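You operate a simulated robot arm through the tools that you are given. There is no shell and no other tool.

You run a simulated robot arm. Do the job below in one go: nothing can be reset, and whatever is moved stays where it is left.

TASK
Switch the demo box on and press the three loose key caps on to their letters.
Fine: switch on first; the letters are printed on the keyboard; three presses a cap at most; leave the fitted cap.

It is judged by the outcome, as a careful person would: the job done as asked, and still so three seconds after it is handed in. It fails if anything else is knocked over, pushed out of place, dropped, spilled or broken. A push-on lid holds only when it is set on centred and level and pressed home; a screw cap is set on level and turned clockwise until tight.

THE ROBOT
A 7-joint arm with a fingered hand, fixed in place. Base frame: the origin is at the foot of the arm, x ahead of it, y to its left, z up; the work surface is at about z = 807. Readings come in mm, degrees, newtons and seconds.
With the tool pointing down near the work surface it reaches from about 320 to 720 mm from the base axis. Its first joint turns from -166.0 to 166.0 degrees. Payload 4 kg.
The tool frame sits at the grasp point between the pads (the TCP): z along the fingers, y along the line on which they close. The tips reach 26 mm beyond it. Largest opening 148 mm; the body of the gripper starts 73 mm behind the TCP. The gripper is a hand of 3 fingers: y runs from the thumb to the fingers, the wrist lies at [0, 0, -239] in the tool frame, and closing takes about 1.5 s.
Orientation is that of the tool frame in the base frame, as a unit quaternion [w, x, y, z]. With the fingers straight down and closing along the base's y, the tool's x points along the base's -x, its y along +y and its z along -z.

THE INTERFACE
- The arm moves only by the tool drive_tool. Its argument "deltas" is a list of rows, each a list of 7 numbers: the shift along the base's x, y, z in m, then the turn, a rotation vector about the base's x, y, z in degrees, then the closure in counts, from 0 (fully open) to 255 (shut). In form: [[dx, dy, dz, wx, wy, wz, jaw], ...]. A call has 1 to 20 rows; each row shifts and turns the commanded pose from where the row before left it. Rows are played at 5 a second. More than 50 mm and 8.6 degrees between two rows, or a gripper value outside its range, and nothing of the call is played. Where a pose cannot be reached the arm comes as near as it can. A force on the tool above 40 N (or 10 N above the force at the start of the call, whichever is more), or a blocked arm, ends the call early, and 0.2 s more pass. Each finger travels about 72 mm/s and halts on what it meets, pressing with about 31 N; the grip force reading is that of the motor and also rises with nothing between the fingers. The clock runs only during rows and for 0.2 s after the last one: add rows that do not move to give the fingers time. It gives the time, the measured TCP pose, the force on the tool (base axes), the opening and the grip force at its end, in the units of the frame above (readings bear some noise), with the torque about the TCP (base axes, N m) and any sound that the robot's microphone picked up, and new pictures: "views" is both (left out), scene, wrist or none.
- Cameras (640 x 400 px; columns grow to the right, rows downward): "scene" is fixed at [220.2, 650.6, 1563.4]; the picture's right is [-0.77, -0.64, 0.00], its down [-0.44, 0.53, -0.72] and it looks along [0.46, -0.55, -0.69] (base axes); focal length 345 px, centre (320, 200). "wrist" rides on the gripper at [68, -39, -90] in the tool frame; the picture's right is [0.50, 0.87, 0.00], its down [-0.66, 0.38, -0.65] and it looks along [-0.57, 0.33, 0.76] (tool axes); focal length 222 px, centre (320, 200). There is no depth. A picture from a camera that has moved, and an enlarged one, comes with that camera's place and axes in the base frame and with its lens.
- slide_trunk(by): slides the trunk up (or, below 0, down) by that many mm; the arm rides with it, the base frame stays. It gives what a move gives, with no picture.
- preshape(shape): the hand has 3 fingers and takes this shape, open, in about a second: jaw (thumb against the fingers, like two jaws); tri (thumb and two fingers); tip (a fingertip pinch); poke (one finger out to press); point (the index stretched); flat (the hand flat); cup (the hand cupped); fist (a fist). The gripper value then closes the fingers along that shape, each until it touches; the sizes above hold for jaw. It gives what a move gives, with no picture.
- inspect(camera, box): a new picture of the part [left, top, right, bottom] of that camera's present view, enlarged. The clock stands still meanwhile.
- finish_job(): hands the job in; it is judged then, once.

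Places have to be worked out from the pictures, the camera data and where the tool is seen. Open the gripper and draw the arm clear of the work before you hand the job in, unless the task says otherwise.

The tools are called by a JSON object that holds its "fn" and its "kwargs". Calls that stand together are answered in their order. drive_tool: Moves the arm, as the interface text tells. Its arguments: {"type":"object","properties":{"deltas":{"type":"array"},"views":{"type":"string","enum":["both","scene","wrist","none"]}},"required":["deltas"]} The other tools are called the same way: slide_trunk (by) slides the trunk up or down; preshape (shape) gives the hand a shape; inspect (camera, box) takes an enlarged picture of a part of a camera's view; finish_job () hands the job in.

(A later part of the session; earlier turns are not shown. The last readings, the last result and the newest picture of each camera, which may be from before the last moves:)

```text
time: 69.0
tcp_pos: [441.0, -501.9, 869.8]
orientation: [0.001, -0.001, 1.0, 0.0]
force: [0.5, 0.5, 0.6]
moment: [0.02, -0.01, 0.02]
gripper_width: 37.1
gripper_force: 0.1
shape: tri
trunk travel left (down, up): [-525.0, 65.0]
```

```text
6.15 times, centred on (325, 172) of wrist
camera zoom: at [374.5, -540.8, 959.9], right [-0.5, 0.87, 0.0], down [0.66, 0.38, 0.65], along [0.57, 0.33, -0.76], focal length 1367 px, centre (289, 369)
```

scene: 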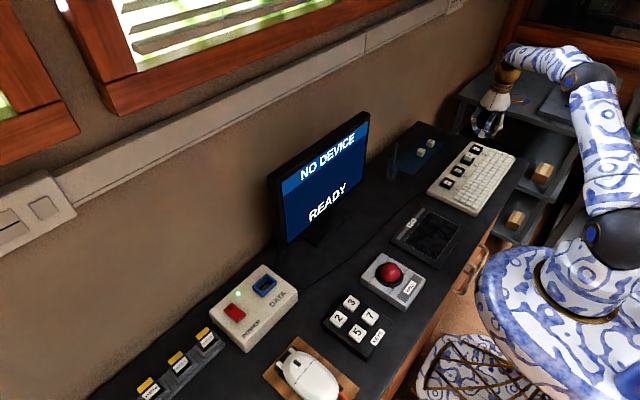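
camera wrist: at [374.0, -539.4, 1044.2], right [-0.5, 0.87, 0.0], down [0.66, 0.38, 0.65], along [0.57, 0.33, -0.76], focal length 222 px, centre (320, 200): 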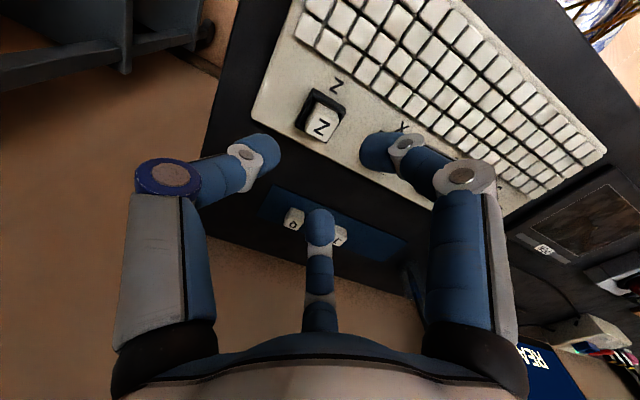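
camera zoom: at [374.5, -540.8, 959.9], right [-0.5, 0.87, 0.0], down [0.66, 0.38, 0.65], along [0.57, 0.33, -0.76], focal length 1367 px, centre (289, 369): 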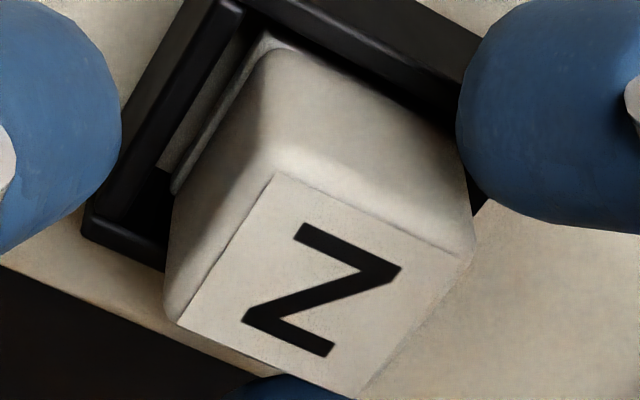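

The post edge shows only about 1 mm at −y and is flush at the near side, so the cap is within about half a millimetre of centre and level. I rise and switch to the poke finger.

{"fn": "drive_tool", "kwargs": {"deltas": [[0, 0, 0.002, 0, 0, 0, 180], [0, 0, 0.005, 0, 0, 0, 175], [0, 0, 0.01, 0, 0, 0, 165], [0, 0, 0.02, 0, 0, 0, 165], [0, 0, 0.03, 0, 0, 0, 165], [0, 0, 0.02, 0, 0, 0, 165], [0, 0, 0, 0, 0, 0, 165]], "views": "none"}}

{"fn": "preshape", "kwargs": {"shape": "poke"}}

{"fn": "drive_tool", "kwargs": {"deltas": [[0, 0, 0, 0, 0, 0, 0], [0, 0, 0, 0, 0, 0, 0]], "views": "both"}}

{"fn": "inspect", "kwargs": {"camera": "wrist", "box": [240, 80, 400, 180]}}

{"fn": "inspect", "kwargs": {"camera": "scene", "box": [455, 100, 515, 160]}}

```text
time: 70.6
tcp_pos: [442.7, -501.2, 957.0]
orientation: [0.0, 0.0, 1.0, 0.0]
force: [0.6, -0.3, -0.1]
moment: [0.04, -0.03, 0.02]
gripper_width: 52.1
gripper_force: 0.0
shape: tri
trunk travel left (down, up): [-525.0, 65.0]
```

```text
time: 71.5
tcp_pos: [441.8, -502.7, 956.6]
orientation: [0.0, 0.0, 1.0, 0.0]
force: [0.1, 0.1, -0.5]
moment: [0.02, -0.01, 0.01]
gripper_width: 0.0
gripper_force: 0.0
shape: poke
trunk travel left (down, up): [-525.0, 65.0]
```

```text
time: 72.1
tcp_pos: [442.5, -502.9, 955.4]
orientation: [0.001, -0.001, 1.0, 0.0]
force: [0.4, -0.1, 0.2]
moment: [-0.04, 0.02, 0.0]
gripper_width: 0.1
gripper_force: 0.1
shape: poke
trunk travel left (down, up): [-525.0, 65.0]
camera wrist: at [376.0, -541.3, 1047.3], right [-0.5, 0.87, 0.0], down [0.66, 0.38, 0.65], along [0.57, 0.33, -0.76], focal length 222 px, centre (320, 200)
```

scene: 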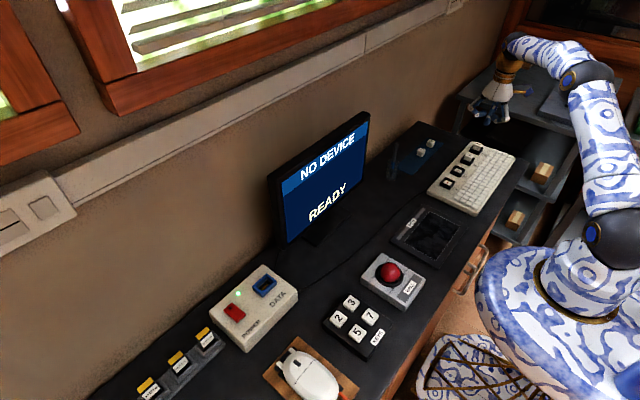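
wrist: 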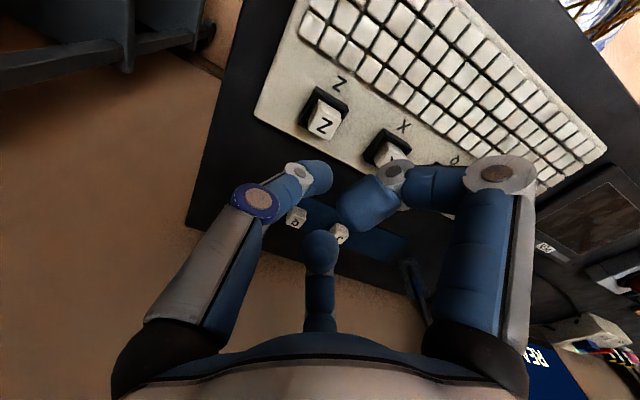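

```text
4.00 times, centred on (320, 130) of wrist
camera zoom: at [376.0, -541.3, 1047.3], right [-0.5, 0.87, 0.0], down [0.66, 0.38, 0.65], along [0.57, 0.33, -0.76], focal length 888 px, centre (320, 480)
```

zoom: 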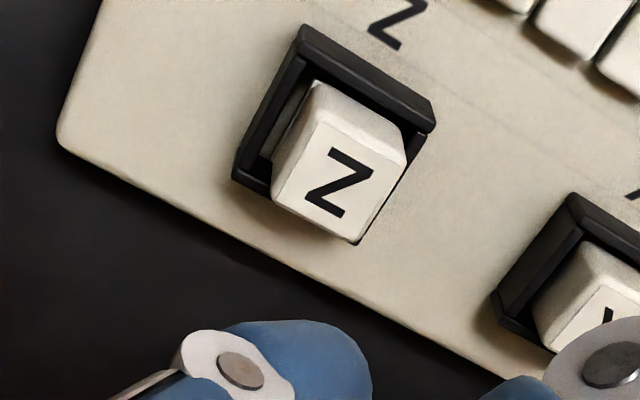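

```text
6.67 times, centred on (485, 130) of scene
camera zoom: at [220.2, 650.6, 1563.4], right [-0.77, -0.64, 0.0], down [-0.44, 0.53, -0.72], along [0.46, -0.55, -0.69], focal length 2302 px, centre (-780, 667)
```

zoom: 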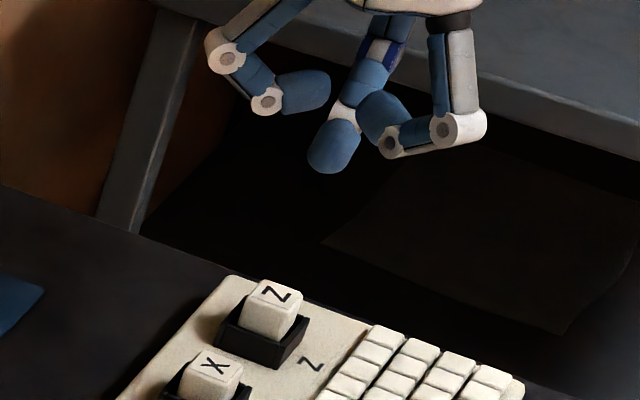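

The poke finger's rounded tip is centred about 3 mm toward −y of the tool axis and reaches about 30 mm beyond the TCP. I place it over the centre of the Z cap, about 10 mm above.

{"fn": "drive_tool", "kwargs": {"deltas": [[-0.0016, 0.006, -0.02, 0, 0, 0, 0], [0, 0, -0.02, 0, 0, 0, 0], [0, 0, -0.018, 0, 0, 0, 0], [0, 0, 0, 0, 0, 0, 0], [0, 0, 0, 0, 0, 0, 0], [0, 0, 0, 0, 0, 0, 0], [0, 0, 0, 0, 0, 0, 0]], "views": "none"}}

{"fn": "inspect", "kwargs": {"camera": "wrist", "box": [240, 100, 400, 200]}}

{"fn": "inspect", "kwargs": {"camera": "scene", "box": [460, 120, 500, 160]}}

```text
time: 73.7
tcp_pos: [441.8, -497.7, 897.2]
orientation: [0.0, 0.0, 1.0, 0.0]
force: [-0.5, 0.0, -0.2]
moment: [0.0, 0.0, -0.03]
gripper_width: 0.1
gripper_force: 0.0
shape: poke
trunk travel left (down, up): [-525.0, 65.0]
```

```text
4.00 times, centred on (320, 150) of wrist
camera zoom: at [374.6, -536.8, 989.1], right [-0.5, 0.87, 0.0], down [0.66, 0.38, 0.65], along [0.57, 0.33, -0.76], focal length 888 px, centre (320, 400)
```

zoom: 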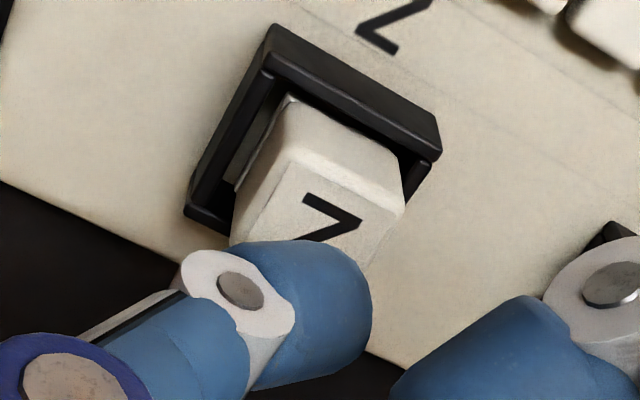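

```text
10.00 times, centred on (480, 140) of scene
camera zoom: at [220.2, 650.6, 1563.4], right [-0.77, -0.64, 0.0], down [-0.44, 0.53, -0.72], along [0.46, -0.55, -0.69], focal length 3453 px, centre (-1280, 800)
```

zoom: 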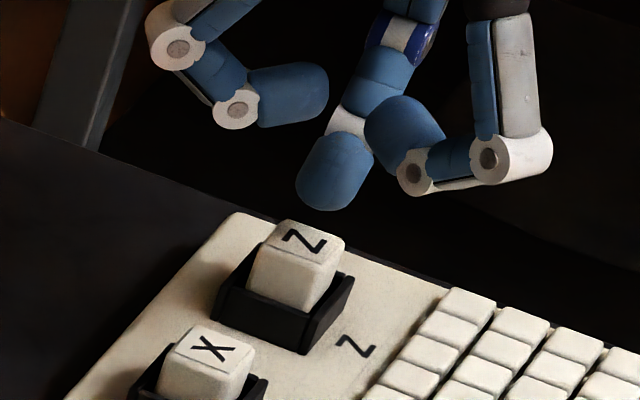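

The tip is about 15 mm above the cap and ~1.5 mm toward −y of its centre. I correct that and lower to just above contact.

{"fn": "drive_tool", "kwargs": {"deltas": [[-0.0005, 0.0015, -0.005, 0, 0, 0, 0], [0, 0, -0.005, 0, 0, 0, 0], [0, 0, 0, 0, 0, 0, 0], [0, 0, 0, 0, 0, 0, 0], [0, 0, 0, 0, 0, 0, 0], [0, 0, 0, 0, 0, 0, 0]], "views": "none"}}

{"fn": "inspect", "kwargs": {"camera": "wrist", "box": [240, 100, 400, 200]}}

{"fn": "inspect", "kwargs": {"camera": "scene", "box": [460, 120, 500, 160]}}

```text
time: 75.1
tcp_pos: [440.5, -494.8, 889.4]
orientation: [-0.001, 0.0, 1.0, 0.001]
force: [-0.2, 0.0, 0.5]
moment: [0.01, -0.05, -0.02]
gripper_width: 0.0
gripper_force: 0.0
shape: poke
trunk travel left (down, up): [-525.0, 65.0]
```

```text
4.00 times, centred on (320, 150) of wrist
camera zoom: at [373.0, -534.0, 980.0], right [-0.5, 0.87, 0.0], down [0.66, 0.38, 0.65], along [0.57, 0.33, -0.76], focal length 888 px, centre (320, 400)
```

zoom: 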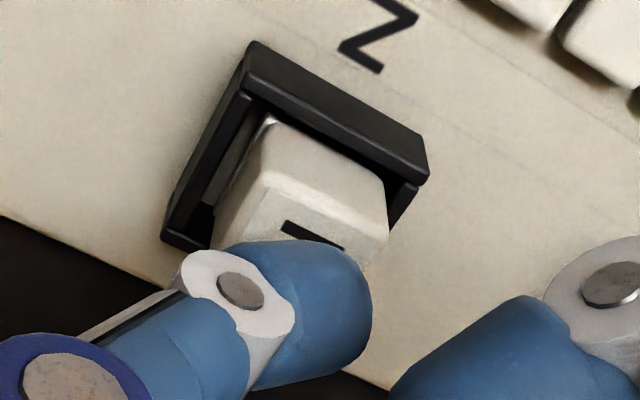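

```text
10.00 times, centred on (480, 140) of scene
camera zoom: at [220.2, 650.6, 1563.4], right [-0.77, -0.64, 0.0], down [-0.44, 0.53, -0.72], along [0.46, -0.55, -0.69], focal length 3453 px, centre (-1280, 800)
```

zoom: 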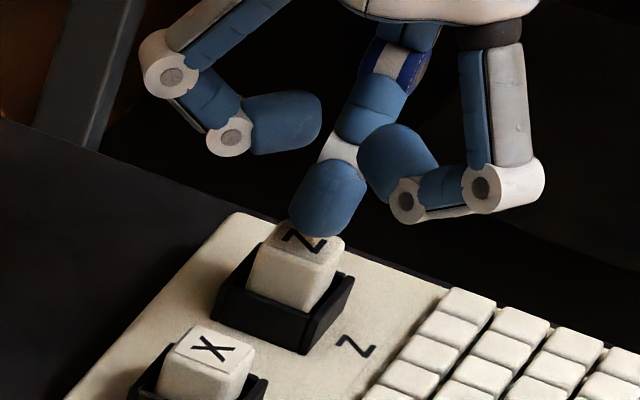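

The tip is about 6 mm above the cap, off by (-1.2, +1.1) mm. I correct and press down gradually, listening for a click and watching the force.

{"fn": "drive_tool", "kwargs": {"deltas": [[0.0011, -0.001, 0, 0, 0, 0, 0], [0, 0, -0.003, 0, 0, 0, 0], [0, 0, -0.002, 0, 0, 0, 0], [0, 0, 0, 0, 0, 0, 0], [0, 0, 0, 0, 0, 0, 0]], "views": "none"}}

{"fn": "inspect", "kwargs": {"camera": "wrist", "box": [240, 100, 400, 200]}}

{"fn": "inspect", "kwargs": {"camera": "scene", "box": [460, 120, 500, 160]}}

```text
time: 76.3
tcp_pos: [440.2, -495.1, 883.8]
orientation: [-0.001, 0.001, 1.0, 0.0]
force: [-0.3, 0.4, 0.7]
moment: [-0.01, 0.0, -0.02]
gripper_width: 0.1
gripper_force: 0.0
shape: poke
trunk travel left (down, up): [-525.0, 65.0]
```

```text
4.00 times, centred on (320, 150) of wrist
camera zoom: at [373.9, -534.5, 975.2], right [-0.5, 0.87, 0.0], down [0.66, 0.38, 0.65], along [0.57, 0.33, -0.76], focal length 888 px, centre (320, 400)
```

zoom: 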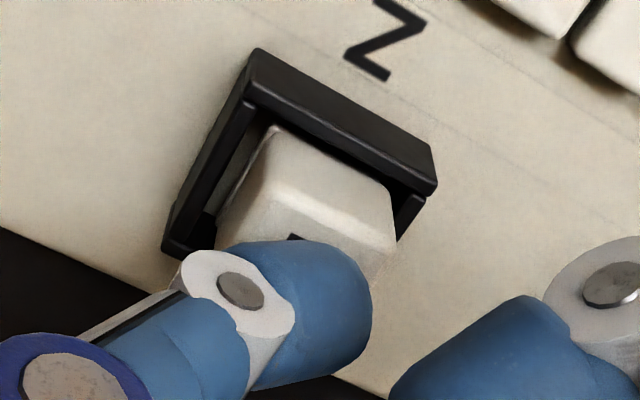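

```text
10.00 times, centred on (480, 140) of scene
camera zoom: at [220.2, 650.6, 1563.4], right [-0.77, -0.64, 0.0], down [-0.44, 0.53, -0.72], along [0.46, -0.55, -0.69], focal length 3453 px, centre (-1280, 800)
```

zoom: 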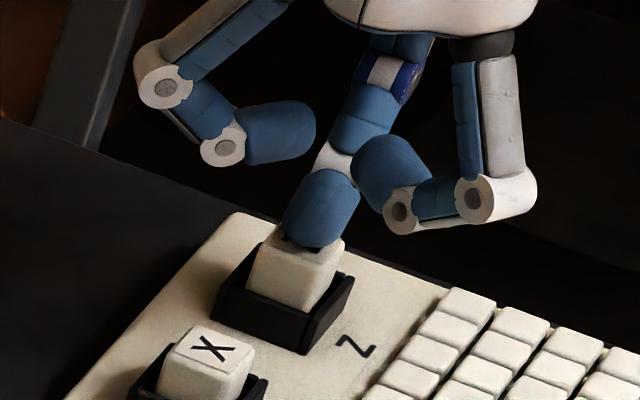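

The tip is about to touch near the cap's centre. I press down in 2 mm steps.

{"fn": "drive_tool", "kwargs": {"deltas": [[0, 0, -0.002, 0, 0, 0, 0], [0, 0, -0.002, 0, 0, 0, 0], [0, 0, -0.002, 0, 0, 0, 0], [0, 0, 0, 0, 0, 0, 0]], "views": "none"}}

{"fn": "inspect", "kwargs": {"camera": "scene", "box": [460, 120, 500, 160]}}

```text
time: 77.3
tcp_pos: [438.9, -494.1, 877.8]
orientation: [0.0, 0.001, 1.0, 0.001]
force: [1.2, -0.3, 1.9]
moment: [-0.02, 0.0, 0.02]
gripper_width: 0.1
gripper_force: 0.1
shape: poke
trunk travel left (down, up): [-525.0, 65.0]
```

```text
10.00 times, centred on (480, 140) of scene
camera zoom: at [220.2, 650.6, 1563.4], right [-0.77, -0.64, 0.0], down [-0.44, 0.53, -0.72], along [0.46, -0.55, -0.69], focal length 3453 px, centre (-1280, 800)
```

zoom: 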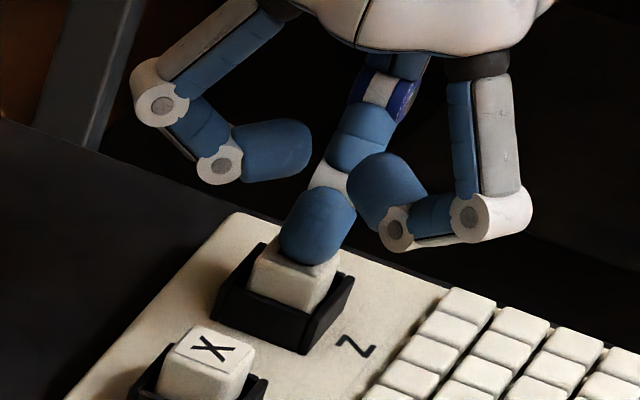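

Contact made with only the spring's ~2 N; the cap is sinking with the key. I keep pressing until it bottoms firmly.

{"fn": "drive_tool", "kwargs": {"deltas": [[0, 0, -0.002, 0, 0, 0, 0], [0, 0, -0.002, 0, 0, 0, 0], [0, 0, -0.002, 0, 0, 0, 0], [0, 0, 0, 0, 0, 0, 0]], "views": "none"}}

{"fn": "inspect", "kwargs": {"camera": "scene", "box": [460, 120, 500, 160]}}

```text
time: 78.3
tcp_pos: [439.1, -493.8, 871.9]
orientation: [0.001, 0.0, 1.0, -0.001]
force: [3.4, -2.2, 12.4]
moment: [0.01, -0.08, -0.02]
gripper_width: 0.2
gripper_force: 0.1
shape: poke
trunk travel left (down, up): [-525.0, 65.0]
```

```text
10.00 times, centred on (480, 140) of scene
camera zoom: at [220.2, 650.6, 1563.4], right [-0.77, -0.64, 0.0], down [-0.44, 0.53, -0.72], along [0.46, -0.55, -0.69], focal length 3453 px, centre (-1280, 800)
```

zoom: 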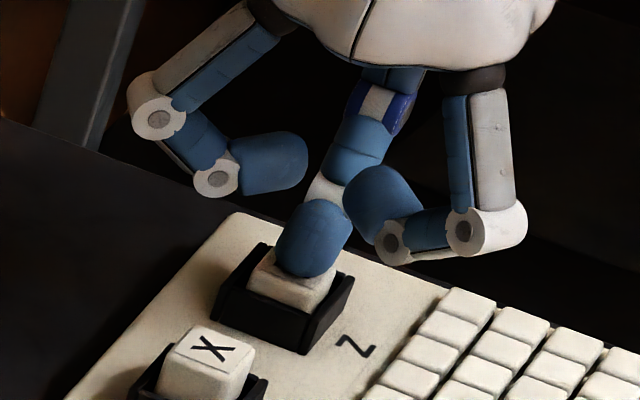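

It has bottomed with 12 N and no click so far. I press a few millimetres harder.

{"fn": "drive_tool", "kwargs": {"deltas": [[0, 0, -0.002, 0, 0, 0, 0], [0, 0, -0.002, 0, 0, 0, 0], [0, 0, 0, 0, 0, 0, 0]], "views": "none"}}

{"fn": "inspect", "kwargs": {"camera": "scene", "box": [460, 120, 500, 160]}}

```text
time: 79.1
tcp_pos: [438.4, -496.1, 870.2]
orientation: [0.002, 0.0, 1.0, -0.003]
force: [5.2, -8.3, 31.3]
moment: [-0.11, -0.11, -0.04]
gripper_width: 0.3
gripper_force: 0.0
shape: poke
trunk travel left (down, up): [-525.0, 65.0]
```

```text
10.00 times, centred on (480, 140) of scene
camera zoom: at [220.2, 650.6, 1563.4], right [-0.77, -0.64, 0.0], down [-0.44, 0.53, -0.72], along [0.46, -0.55, -0.69], focal length 3453 px, centre (-1280, 800)
```

zoom: 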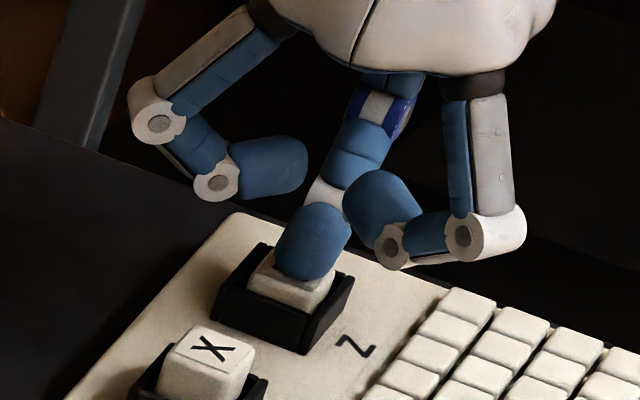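

31 N were applied. I lift off gently and check how the cap sits now.

{"fn": "drive_tool", "kwargs": {"deltas": [[0, 0, 0.004, 0, 0, 0, 0], [0, 0, 0.006, 0, 0, 0, 0], [0, 0, 0.02, 0, 0, 0, 0], [0, 0, 0.03, 0, 0, 0, 0], [0, 0, 0.02, 0, 0, 0, 0], [0, 0, 0, 0, 0, 0, 0], [0, 0, 0, 0, 0, 0, 0]], "views": "wrist"}}

{"fn": "inspect", "kwargs": {"camera": "scene", "box": [460, 135, 490, 165]}}

{"fn": "inspect", "kwargs": {"camera": "wrist", "box": [240, 80, 400, 180]}}

```text
time: 80.7
tcp_pos: [440.1, -496.3, 948.7]
orientation: [0.001, 0.0, 1.0, 0.0]
force: [-0.4, -0.3, 0.6]
moment: [0.01, 0.01, 0.0]
gripper_width: 0.0
gripper_force: 0.2
shape: poke
trunk travel left (down, up): [-525.0, 65.0]
camera wrist: at [373.2, -535.6, 1038.8], right [-0.5, 0.87, 0.0], down [0.66, 0.38, 0.65], along [0.57, 0.33, -0.76], focal length 222 px, centre (320, 200)
```

wrist: 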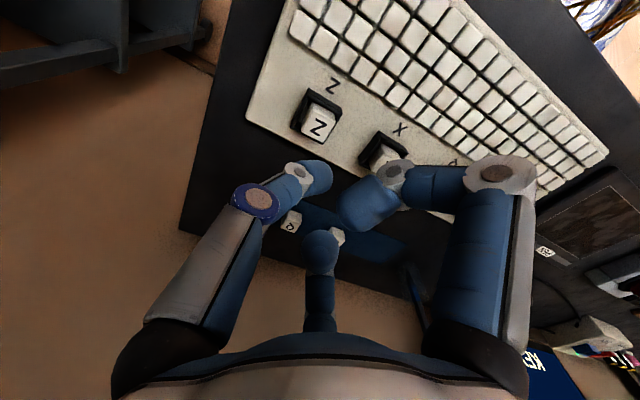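

```text
13.33 times, centred on (475, 150) of scene
camera zoom: at [220.2, 650.6, 1563.4], right [-0.77, -0.64, 0.0], down [-0.44, 0.53, -0.72], along [0.46, -0.55, -0.69], focal length 4604 px, centre (-1747, 867)
```

zoom: 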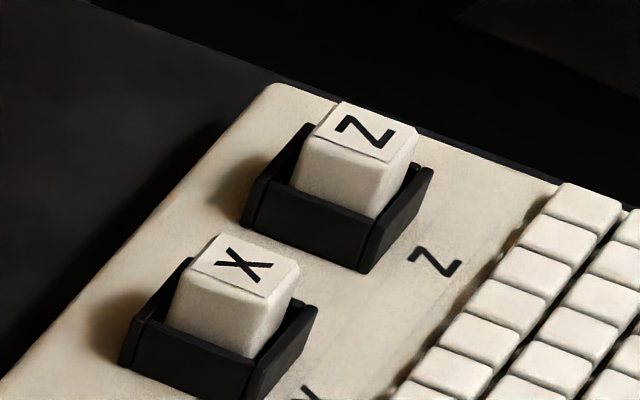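

```text
4.00 times, centred on (320, 130) of wrist
camera zoom: at [373.2, -535.6, 1038.8], right [-0.5, 0.87, 0.0], down [0.66, 0.38, 0.65], along [0.57, 0.33, -0.76], focal length 888 px, centre (320, 480)
```

zoom: 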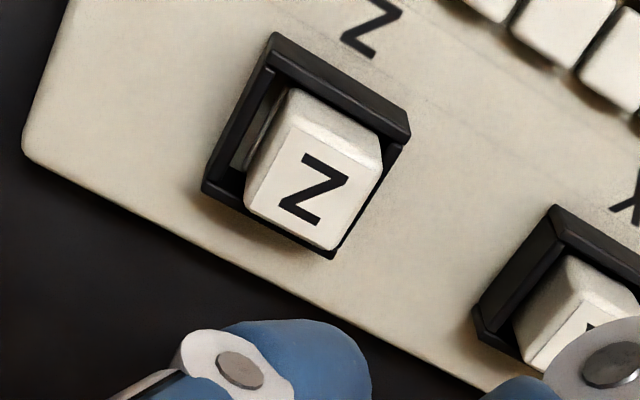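

The Z cap now sits at the same height as the fitted X (it stood 2–3 mm higher before). I zoom to check that it is level and seated.

{"fn": "inspect", "kwargs": {"camera": "wrist", "box": [285, 85, 350, 150]}}

{"fn": "inspect", "kwargs": {"camera": "wrist", "box": [355, 125, 420, 180]}}

{"fn": "inspect", "kwargs": {"camera": "scene", "box": [468, 140, 484, 158]}}

```text
6.15 times, centred on (318, 118) of wrist
camera zoom: at [373.2, -535.6, 1038.8], right [-0.5, 0.87, 0.0], down [0.66, 0.38, 0.65], along [0.57, 0.33, -0.76], focal length 1367 px, centre (335, 708)
```

zoom: 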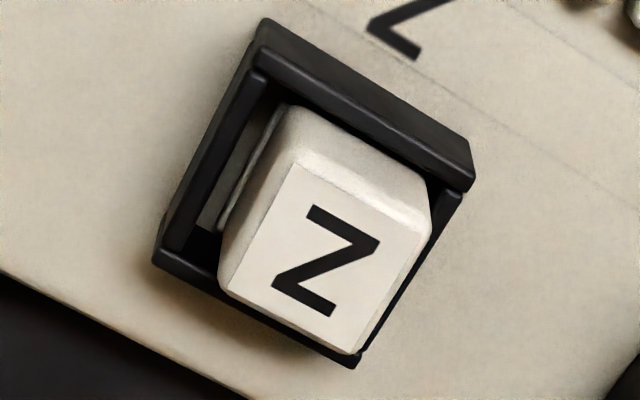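

```text
7.27 times, centred on (388, 152) of wrist
camera zoom: at [373.2, -535.6, 1038.8], right [-0.5, 0.87, 0.0], down [0.66, 0.38, 0.65], along [0.57, 0.33, -0.76], focal length 1615 px, centre (-171, 546)
```

zoom: 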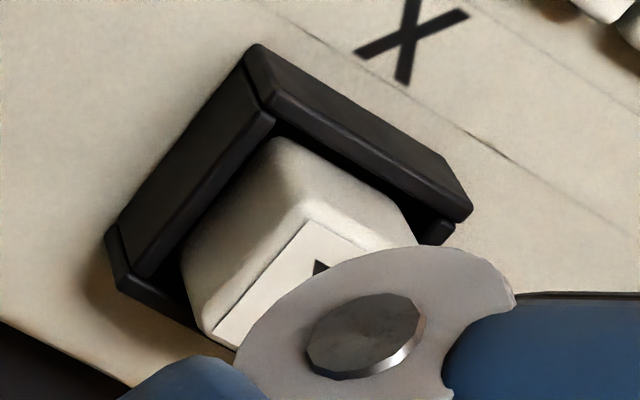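

```text
16.00 times, centred on (476, 149) of scene
camera zoom: at [220.2, 650.6, 1563.4], right [-0.77, -0.64, 0.0], down [-0.44, 0.53, -0.72], along [0.46, -0.55, -0.69], focal length 5524 px, centre (-2176, 1016)
```

zoom: 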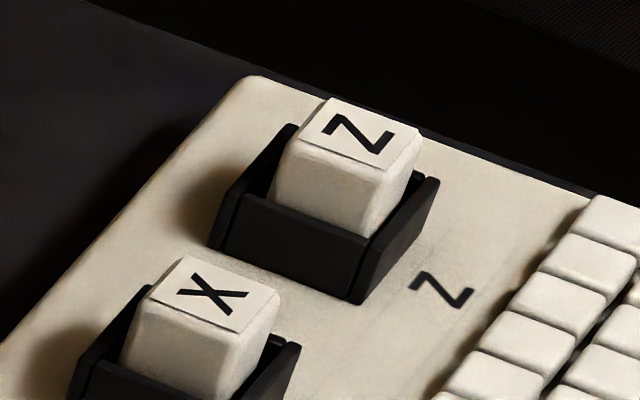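

The Z cap went down about 3 mm under the press and stayed level with X, so it is home. Now the J cap: I reshape the hand and go above it.

{"fn": "preshape", "kwargs": {"shape": "tri"}}

{"fn": "drive_tool", "kwargs": {"deltas": [[0.02, 0.02, 0, 0, 0, 0, 165], [0.03, 0.02, 0, 0, 0, 0, 165], [0.03, 0.02, -0.01, 0, 0, 0, 165], [0.03, 0.02, -0.015, 0, 0, 0, 165], [0.03, 0.02, -0.015, 0, 0, 0, 165], [0.016, 0.019, -0.015, 0, 0, 0, 165], [0, 0, 0, 0, 0, 0, 165], [0, 0, 0, 0, 0, 0, 165], [0, 0, 0, 0, 0, 0, 165], [0, 0, 0, 0, 0, 0, 165]], "views": "both"}}

{"fn": "inspect", "kwargs": {"camera": "wrist", "box": [240, 90, 400, 190]}}

```text
time: 81.6
tcp_pos: [439.4, -497.8, 947.8]
orientation: [0.0, 0.0, 1.0, 0.0]
force: [0.4, -0.4, -0.5]
moment: [0.01, 0.01, -0.02]
gripper_width: 148.1
gripper_force: 0.1
shape: tri
trunk travel left (down, up): [-525.0, 65.0]
```

```text
time: 83.8
tcp_pos: [596.3, -374.1, 892.0]
orientation: [0.0, 0.001, 1.0, 0.0]
force: [0.4, 0.5, 0.3]
moment: [0.03, -0.03, 0.0]
gripper_width: 52.6
gripper_force: 0.1
shape: tri
trunk travel left (down, up): [-525.0, 65.0]
camera wrist: at [529.5, -414.1, 982.8], right [-0.5, 0.87, 0.0], down [0.66, 0.38, 0.65], along [0.57, 0.33, -0.76], focal length 222 px, centre (320, 200)
```

scene: 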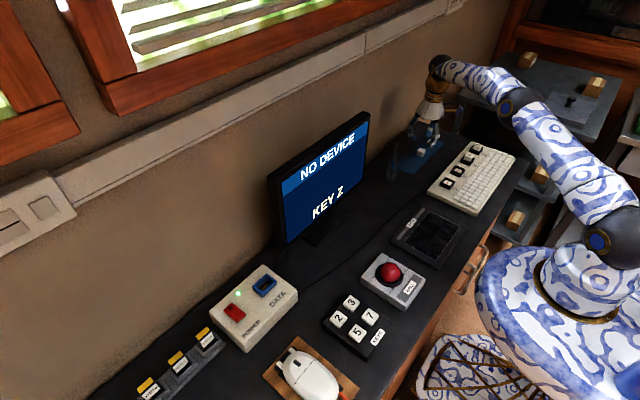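
wrist: 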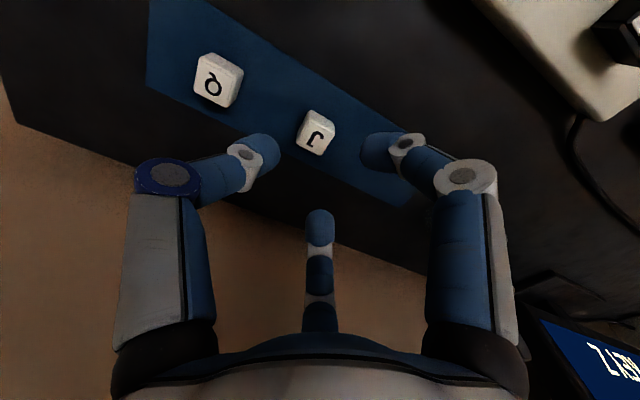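

```text
4.00 times, centred on (320, 140) of wrist
camera zoom: at [529.5, -414.1, 982.8], right [-0.5, 0.87, 0.0], down [0.66, 0.38, 0.65], along [0.57, 0.33, -0.76], focal length 888 px, centre (320, 440)
```

zoom: 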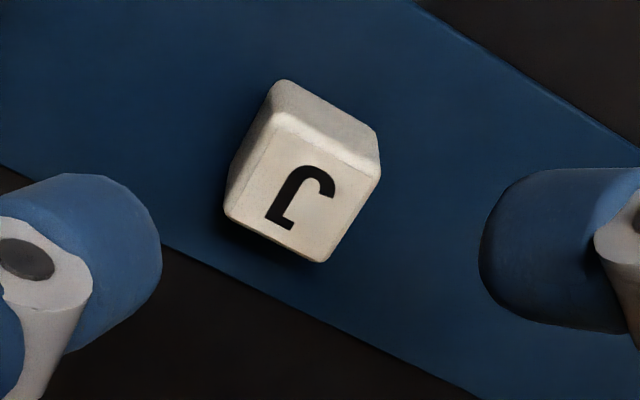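

The monitor shows "KEY Z", confirming that cap works. The J cap is at about (595.9, -380.4); I shift the hand over it and go most of the way down.

{"fn": "drive_tool", "kwargs": {"deltas": [[-0.0017, -0.0044, -0.01, 0, 0, 0, 165], [0, 0, -0.01, 0, 0, 0, 165], [0, 0, -0.01, 0, 0, 0, 165], [0, 0, 0, 0, 0, 0, 165], [0, 0, 0, 0, 0, 0, 165], [0, 0, 0, 0, 0, 0, 165], [0, 0, 0, 0, 0, 0, 165]], "views": "none"}}

{"fn": "inspect", "kwargs": {"camera": "wrist", "box": [240, 110, 400, 210]}}

```text
time: 85.4
tcp_pos: [595.0, -381.3, 860.7]
orientation: [0.0, 0.0, 1.0, -0.001]
force: [0.8, 0.2, 0.3]
moment: [0.01, 0.02, 0.01]
gripper_width: 52.6
gripper_force: 0.1
shape: tri
trunk travel left (down, up): [-525.0, 65.0]
```

```text
4.00 times, centred on (320, 160) of wrist
camera zoom: at [528.1, -420.2, 952.2], right [-0.5, 0.87, 0.0], down [0.66, 0.38, 0.65], along [0.57, 0.33, -0.76], focal length 888 px, centre (320, 360)
```

zoom: 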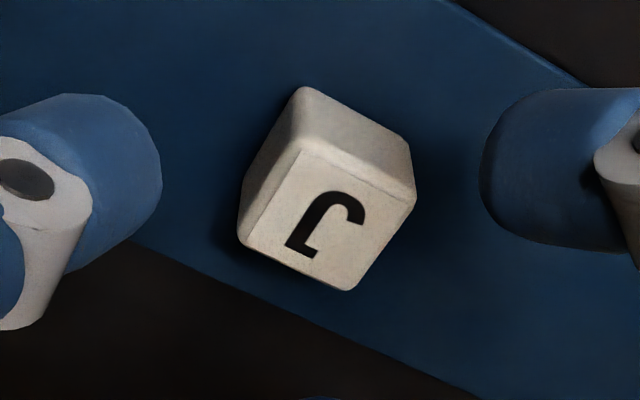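

Cap offset is now (-0.2, +1.0) mm; I move the hand +2 mm in y and lower to the gripping height.

{"fn": "drive_tool", "kwargs": {"deltas": [[-0.0002, 0.002, -0.006, 0, 0, 0, 165], [0, 0, -0.006, 0, 0, 0, 165], [0, 0, -0.007, 0, 0, 0, 165], [0, 0, 0, 0, 0, 0, 165], [0, 0, 0, 0, 0, 0, 165], [0, 0, 0, 0, 0, 0, 165], [0, 0, 0, 0, 0, 0, 165]], "views": "none"}}

{"fn": "inspect", "kwargs": {"camera": "wrist", "box": [240, 110, 400, 210]}}

```text
time: 87.0
tcp_pos: [593.1, -379.9, 844.0]
orientation: [-0.001, 0.0, 1.0, -0.001]
force: [0.4, -0.2, 0.1]
moment: [0.0, 0.01, -0.01]
gripper_width: 52.4
gripper_force: 0.0
shape: tri
trunk travel left (down, up): [-525.0, 65.0]
```

```text
4.00 times, centred on (320, 160) of wrist
camera zoom: at [527.9, -417.7, 933.7], right [-0.5, 0.87, 0.0], down [0.66, 0.38, 0.65], along [0.57, 0.33, -0.76], focal length 888 px, centre (320, 360)
```

zoom: 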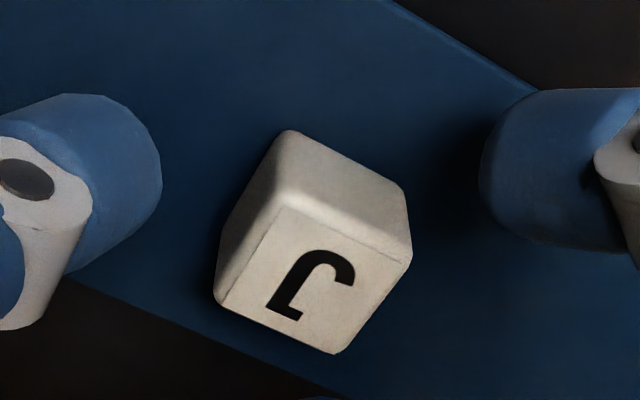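

The cap sits in the hand just as Z did before gripping. I close on it and lift.

{"fn": "drive_tool", "kwargs": {"deltas": [[0, 0, 0, 0, 0, 0, 195], [0, 0, 0, 0, 0, 0, 205], [0, 0, 0, 0, 0, 0, 215], [0, 0, 0, 0, 0, 0, 225], [0, 0, 0, 0, 0, 0, 235], [0, 0, 0, 0, 0, 0, 255], [0, 0, 0, 0, 0, 0, 255], [0, 0, 0, 0, 0, 0, 255], [0, 0, 0, 0, 0, 0, 255]], "views": "none"}}

{"fn": "inspect", "kwargs": {"camera": "wrist", "box": [240, 110, 400, 210]}}

{"fn": "drive_tool", "kwargs": {"deltas": [[0, 0, 0.005, 0, 0, 0, 255], [0, 0, 0.01, 0, 0, 0, 255], [0, 0, 0.015, 0, 0, 0, 255], [0, 0, 0.02, 0, 0, 0, 255], [-0.03, 0, 0.02, 0, 0, 0, 255], [0, 0, 0, 0, 0, 0, 255], [0, 0, 0, 0, 0, 0, 255]], "views": "both"}}

{"fn": "inspect", "kwargs": {"camera": "wrist", "box": [240, 110, 400, 210]}}

```text
time: 89.0
tcp_pos: [594.8, -379.8, 842.6]
orientation: [0.0, 0.0, 1.0, 0.0]
force: [-0.1, -0.6, 0.4]
moment: [0.03, 0.02, 0.02]
gripper_width: 21.6
gripper_force: 31.6
shape: tri
trunk travel left (down, up): [-525.0, 65.0]
```

```text
4.00 times, centred on (320, 160) of wrist
camera zoom: at [527.9, -417.7, 933.7], right [-0.5, 0.87, 0.0], down [0.66, 0.38, 0.65], along [0.57, 0.33, -0.76], focal length 888 px, centre (320, 360)
```

zoom: 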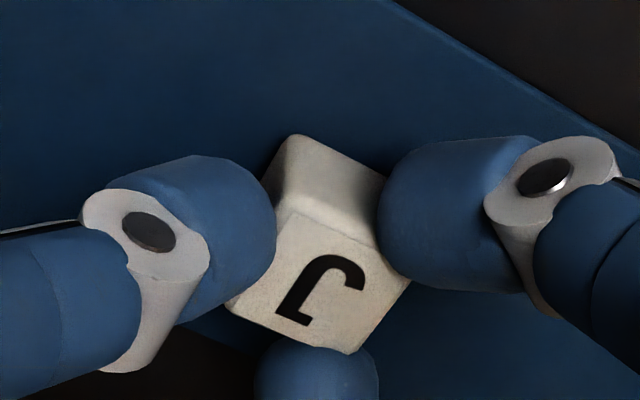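

```text
time: 90.6
tcp_pos: [563.6, -378.8, 914.4]
orientation: [0.0, 0.0, 1.0, 0.0]
force: [0.1, -0.6, -1.0]
moment: [0.0, -0.02, -0.05]
gripper_width: 21.4
gripper_force: 30.6
shape: tri
trunk travel left (down, up): [-525.0, 65.0]
camera wrist: at [496.7, -417.6, 1006.0], right [-0.5, 0.87, 0.0], down [0.66, 0.38, 0.65], along [0.57, 0.33, -0.76], focal length 222 px, centre (320, 200)
```

scene: 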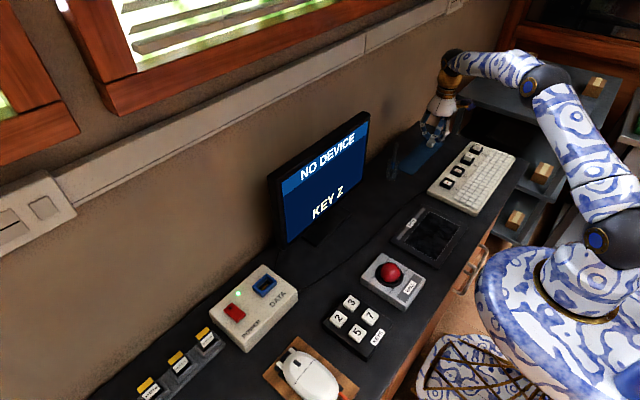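
wrist: 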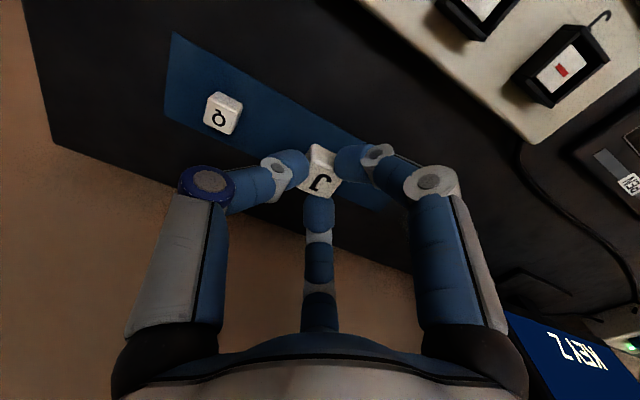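

```text
4.00 times, centred on (320, 160) of wrist
camera zoom: at [496.7, -417.6, 1006.0], right [-0.5, 0.87, 0.0], down [0.66, 0.38, 0.65], along [0.57, 0.33, -0.76], focal length 888 px, centre (320, 360)
```

zoom: 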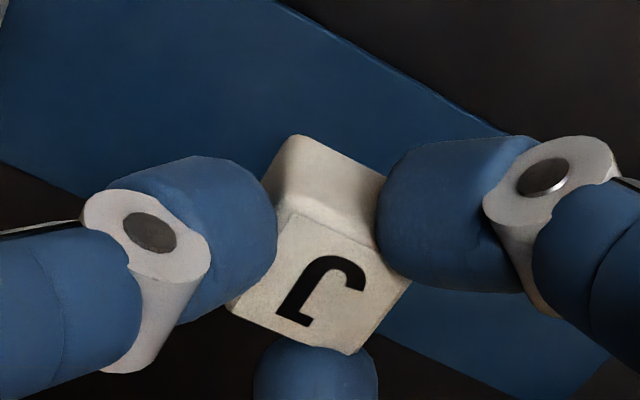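

J is held exactly like Z was. From the Z result the ideal camera place over J is about (374.7, -300.2); I carry it there.

{"fn": "drive_tool", "kwargs": {"deltas": [[-0.0305, 0.02935, 0, 0, 0, 0, 255], [-0.0305, 0.02935, 0, 0, 0, 0, 255], [-0.0305, 0.02935, 0, 0, 0, 0, 255], [-0.0305, 0.02935, 0, 0, 0, 0, 255], [0, 0, -0.01, 0, 0, 0, 255], [0, 0, -0.01, 0, 0, 0, 255], [0, 0, 0, 0, 0, 0, 255], [0, 0, 0, 0, 0, 0, 255], [0, 0, 0, 0, 0, 0, 255], [0, 0, 0, 0, 0, 0, 255]], "views": "none"}}

{"fn": "inspect", "kwargs": {"camera": "wrist", "box": [240, 90, 400, 190]}}

{"fn": "inspect", "kwargs": {"camera": "scene", "box": [425, 130, 495, 200]}}

```text
time: 92.8
tcp_pos: [440.7, -261.8, 893.7]
orientation: [0.001, 0.0, 1.0, -0.001]
force: [0.9, -0.6, -0.4]
moment: [-0.01, 0.02, -0.02]
gripper_width: 20.8
gripper_force: 31.3
shape: tri
trunk travel left (down, up): [-525.0, 65.0]
```

```text
4.00 times, centred on (320, 140) of wrist
camera zoom: at [374.2, -300.9, 985.6], right [-0.5, 0.87, 0.0], down [0.66, 0.38, 0.65], along [0.57, 0.33, -0.76], focal length 888 px, centre (320, 440)
```

zoom: 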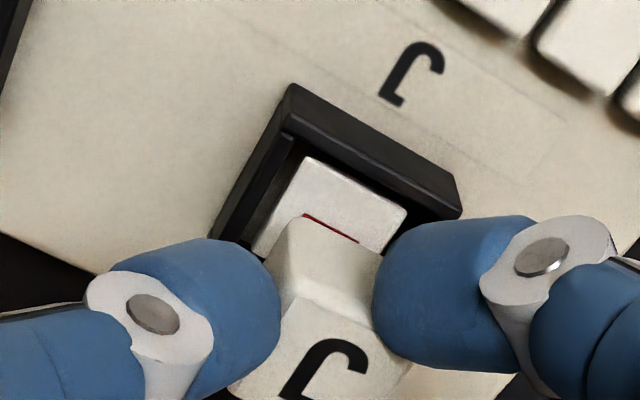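

```text
5.71 times, centred on (460, 165) of scene
camera zoom: at [220.2, 650.6, 1563.4], right [-0.77, -0.64, 0.0], down [-0.44, 0.53, -0.72], along [0.46, -0.55, -0.69], focal length 1973 px, centre (-480, 400)
```

zoom: 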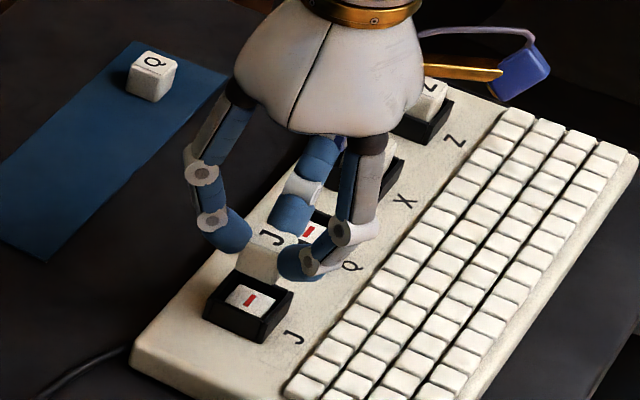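

The J post's corners give a target of camera (374.6, -300.6); I'm within half a millimetre. I lower into the frame and check again.

{"fn": "drive_tool", "kwargs": {"deltas": [[0.0004, 0.0003, -0.006, 0, 0, 0, 255], [0, 0, -0.006, 0, 0, 0, 255], [0, 0, -0.006, 0, 0, 0, 255], [0, 0, 0, 0, 0, 0, 255], [0, 0, 0, 0, 0, 0, 255], [0, 0, 0, 0, 0, 0, 255], [0, 0, 0, 0, 0, 0, 255]], "views": "none"}}

{"fn": "inspect", "kwargs": {"camera": "wrist", "box": [270, 110, 350, 160]}}

{"fn": "inspect", "kwargs": {"camera": "scene", "box": [435, 155, 475, 195]}}

```text
time: 94.4
tcp_pos: [441.4, -261.5, 876.7]
orientation: [-0.001, 0.0, 1.0, 0.0]
force: [0.5, 0.1, -0.2]
moment: [0.02, -0.02, 0.05]
gripper_width: 21.1
gripper_force: 30.5
shape: tri
trunk travel left (down, up): [-525.0, 65.0]
```

```text
8.00 times, centred on (310, 135) of wrist
camera zoom: at [375.4, -300.3, 967.5], right [-0.5, 0.87, 0.0], down [0.66, 0.38, 0.65], along [0.57, 0.33, -0.76], focal length 1777 px, centre (400, 720)
```

zoom: 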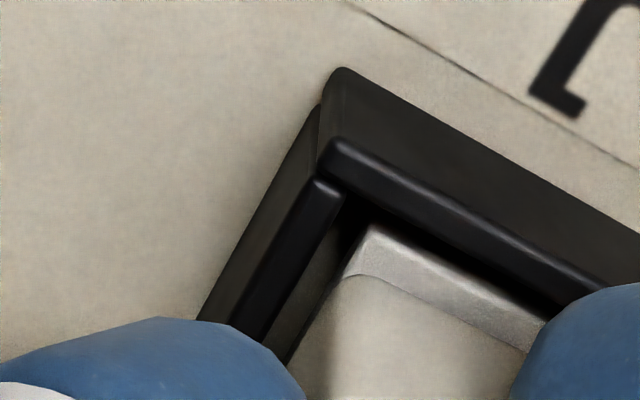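

```text
10.00 times, centred on (455, 175) of scene
camera zoom: at [220.2, 650.6, 1563.4], right [-0.77, -0.64, 0.0], down [-0.44, 0.53, -0.72], along [0.46, -0.55, -0.69], focal length 3453 px, centre (-1030, 450)
```

zoom: 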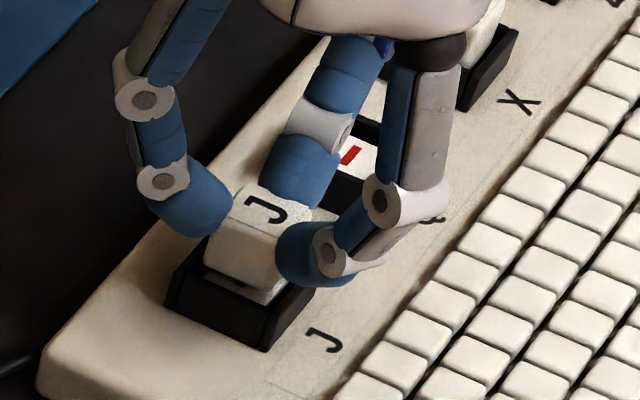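

The left edges are flush; x is about 0.8 mm too far. I correct and lower to light contact (camera z ≈ 962).

{"fn": "drive_tool", "kwargs": {"deltas": [[-0.0008, 0, -0.002, 0, 0, 0, 255], [0, 0, -0.002, 0, 0, 0, 255], [0, 0, 0, 0, 0, 0, 255], [0, 0, 0, 0, 0, 0, 255], [0, 0, 0, 0, 0, 0, 255]], "views": "none"}}

{"fn": "inspect", "kwargs": {"camera": "wrist", "box": [270, 110, 350, 160]}}

```text
time: 95.6
tcp_pos: [442.1, -261.1, 873.1]
orientation: [0.0, 0.0, 1.0, -0.001]
force: [-0.7, -0.5, -0.1]
moment: [0.0, 0.0, -0.01]
gripper_width: 21.0
gripper_force: 31.0
shape: tri
trunk travel left (down, up): [-525.0, 65.0]
```

```text
8.00 times, centred on (310, 135) of wrist
camera zoom: at [375.5, -300.1, 963.4], right [-0.5, 0.87, 0.0], down [0.66, 0.38, 0.65], along [0.57, 0.33, -0.76], focal length 1777 px, centre (400, 720)
```

zoom: 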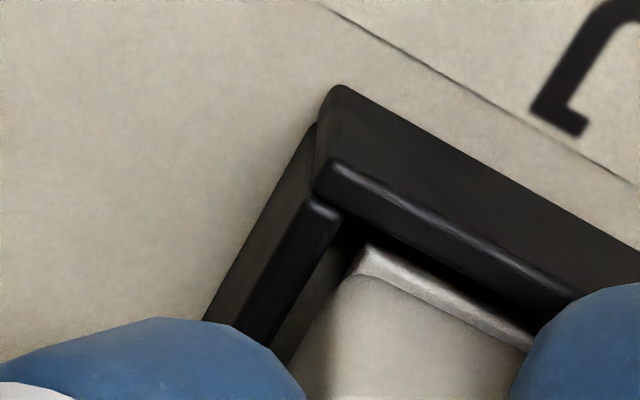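

The arm didn't take up the small x correction (strip on the near side still ~1 mm). I repeat it with -1.0 mm and check.

{"fn": "drive_tool", "kwargs": {"deltas": [[-0.001, -0.0002, 0, 0, 0, 0, 255], [0, 0, 0, 0, 0, 0, 255], [0, 0, 0, 0, 0, 0, 255], [0, 0, 0, 0, 0, 0, 255]], "views": "none"}}

{"fn": "inspect", "kwargs": {"camera": "wrist", "box": [270, 110, 350, 160]}}

```text
time: 96.6
tcp_pos: [442.4, -261.2, 871.7]
orientation: [0.0, 0.001, 1.0, 0.0]
force: [0.2, 0.1, 0.4]
moment: [0.01, 0.0, -0.05]
gripper_width: 21.2
gripper_force: 30.9
shape: tri
trunk travel left (down, up): [-525.0, 65.0]
```

```text
8.00 times, centred on (310, 135) of wrist
camera zoom: at [374.6, -300.6, 962.7], right [-0.5, 0.87, 0.0], down [0.66, 0.38, 0.65], along [0.57, 0.33, -0.76], focal length 1777 px, centre (400, 720)
```

zoom: 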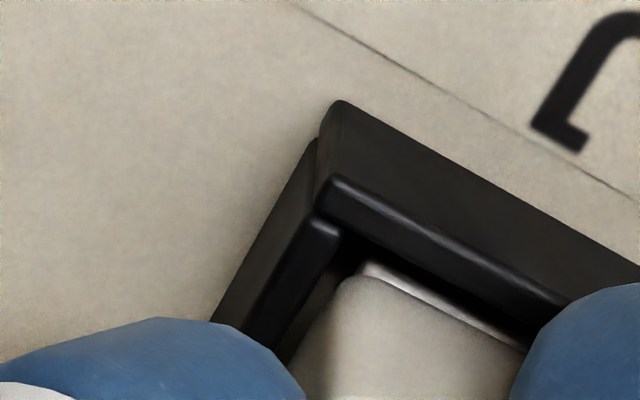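

Now it is on target with just a thin near strip. Because the cap shifted slightly to +y on release before, I bias -0.4 mm in y, lower 1 mm to touch, and release.

{"fn": "drive_tool", "kwargs": {"deltas": [[0, -0.0005, -0.0012, 0, 0, 0, 255], [0, 0, 0, 0, 0, 0, 255], [0, 0, 0, 0, 0, 0, 255], [0, 0, 0, 0, 0, 0, 255]], "views": "none"}}

{"fn": "inspect", "kwargs": {"camera": "wrist", "box": [270, 110, 350, 160]}}

{"fn": "inspect", "kwargs": {"camera": "scene", "box": [435, 155, 475, 195]}}

```text
time: 97.6
tcp_pos: [440.0, -261.7, 870.4]
orientation: [0.0, 0.0, 1.0, 0.0]
force: [-0.1, -0.8, 0.0]
moment: [0.02, -0.02, -0.03]
gripper_width: 20.8
gripper_force: 30.9
shape: tri
trunk travel left (down, up): [-525.0, 65.0]
```

```text
8.00 times, centred on (310, 135) of wrist
camera zoom: at [374.5, -300.8, 961.7], right [-0.5, 0.87, 0.0], down [0.66, 0.38, 0.65], along [0.57, 0.33, -0.76], focal length 1777 px, centre (400, 720)
```

zoom: 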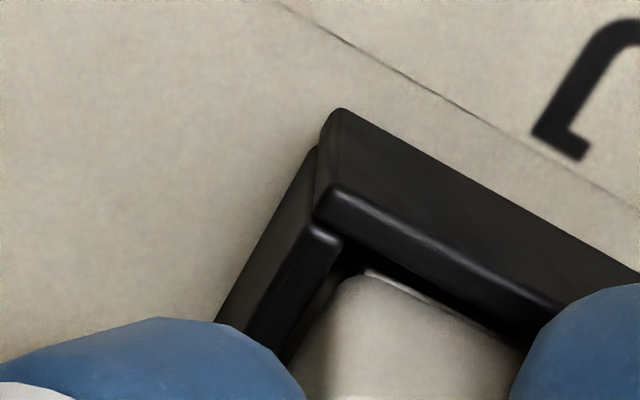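

```text
10.00 times, centred on (455, 175) of scene
camera zoom: at [220.2, 650.6, 1563.4], right [-0.77, -0.64, 0.0], down [-0.44, 0.53, -0.72], along [0.46, -0.55, -0.69], focal length 3453 px, centre (-1030, 450)
```

zoom: 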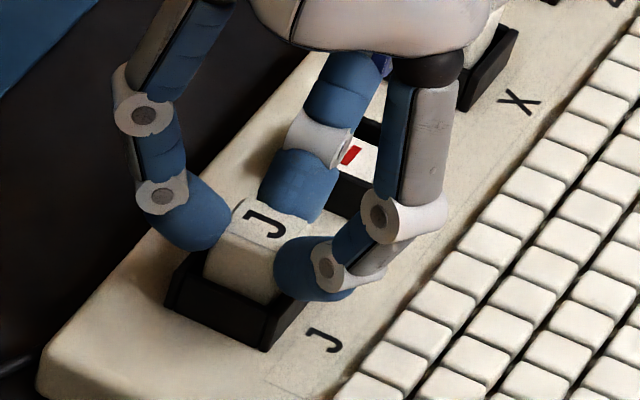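

The cap sits almost exactly over the post. I release by opening a little and inspect.

{"fn": "drive_tool", "kwargs": {"deltas": [[0, 0, 0, 0, 0, 0, 228], [0, 0, 0, 0, 0, 0, 215], [0, 0, 0, 0, 0, 0, 203], [0, 0, 0, 0, 0, 0, 190], [0, 0, 0, 0, 0, 0, 190]], "views": "none"}}

{"fn": "inspect", "kwargs": {"camera": "wrist", "box": [290, 130, 350, 190]}}

{"fn": "inspect", "kwargs": {"camera": "scene", "box": [435, 155, 475, 195]}}

```text
time: 98.8
tcp_pos: [441.2, -261.5, 870.6]
orientation: [0.0, 0.0, 1.0, 0.0]
force: [-0.5, 0.6, 0.4]
moment: [-0.01, -0.02, -0.02]
gripper_width: 37.2
gripper_force: 0.1
shape: tri
trunk travel left (down, up): [-525.0, 65.0]
```

```text
6.67 times, centred on (320, 160) of wrist
camera zoom: at [374.4, -300.8, 961.7], right [-0.5, 0.87, 0.0], down [0.66, 0.38, 0.65], along [0.57, 0.33, -0.76], focal length 1481 px, centre (320, 467)
```

zoom: 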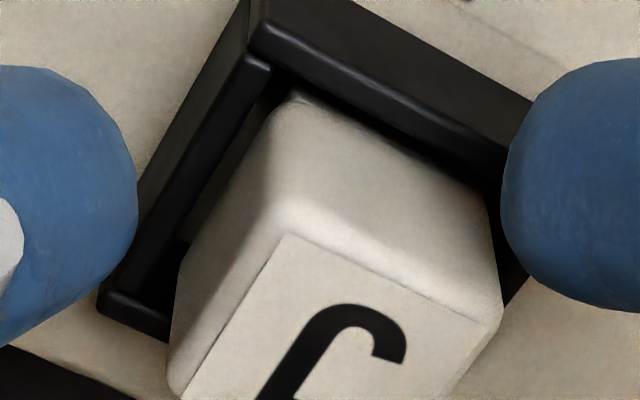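

```text
10.00 times, centred on (455, 175) of scene
camera zoom: at [220.2, 650.6, 1563.4], right [-0.77, -0.64, 0.0], down [-0.44, 0.53, -0.72], along [0.46, -0.55, -0.69], focal length 3453 px, centre (-1030, 450)
```

zoom: 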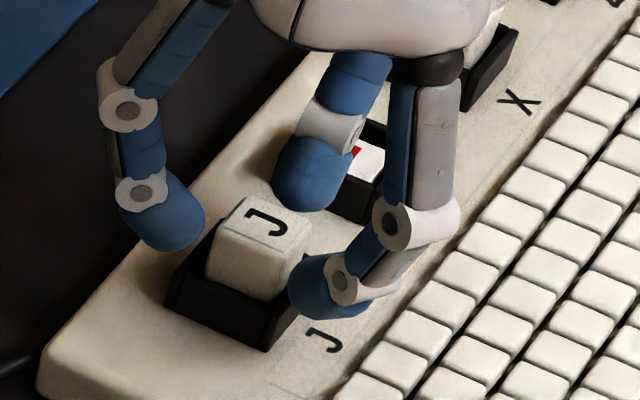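

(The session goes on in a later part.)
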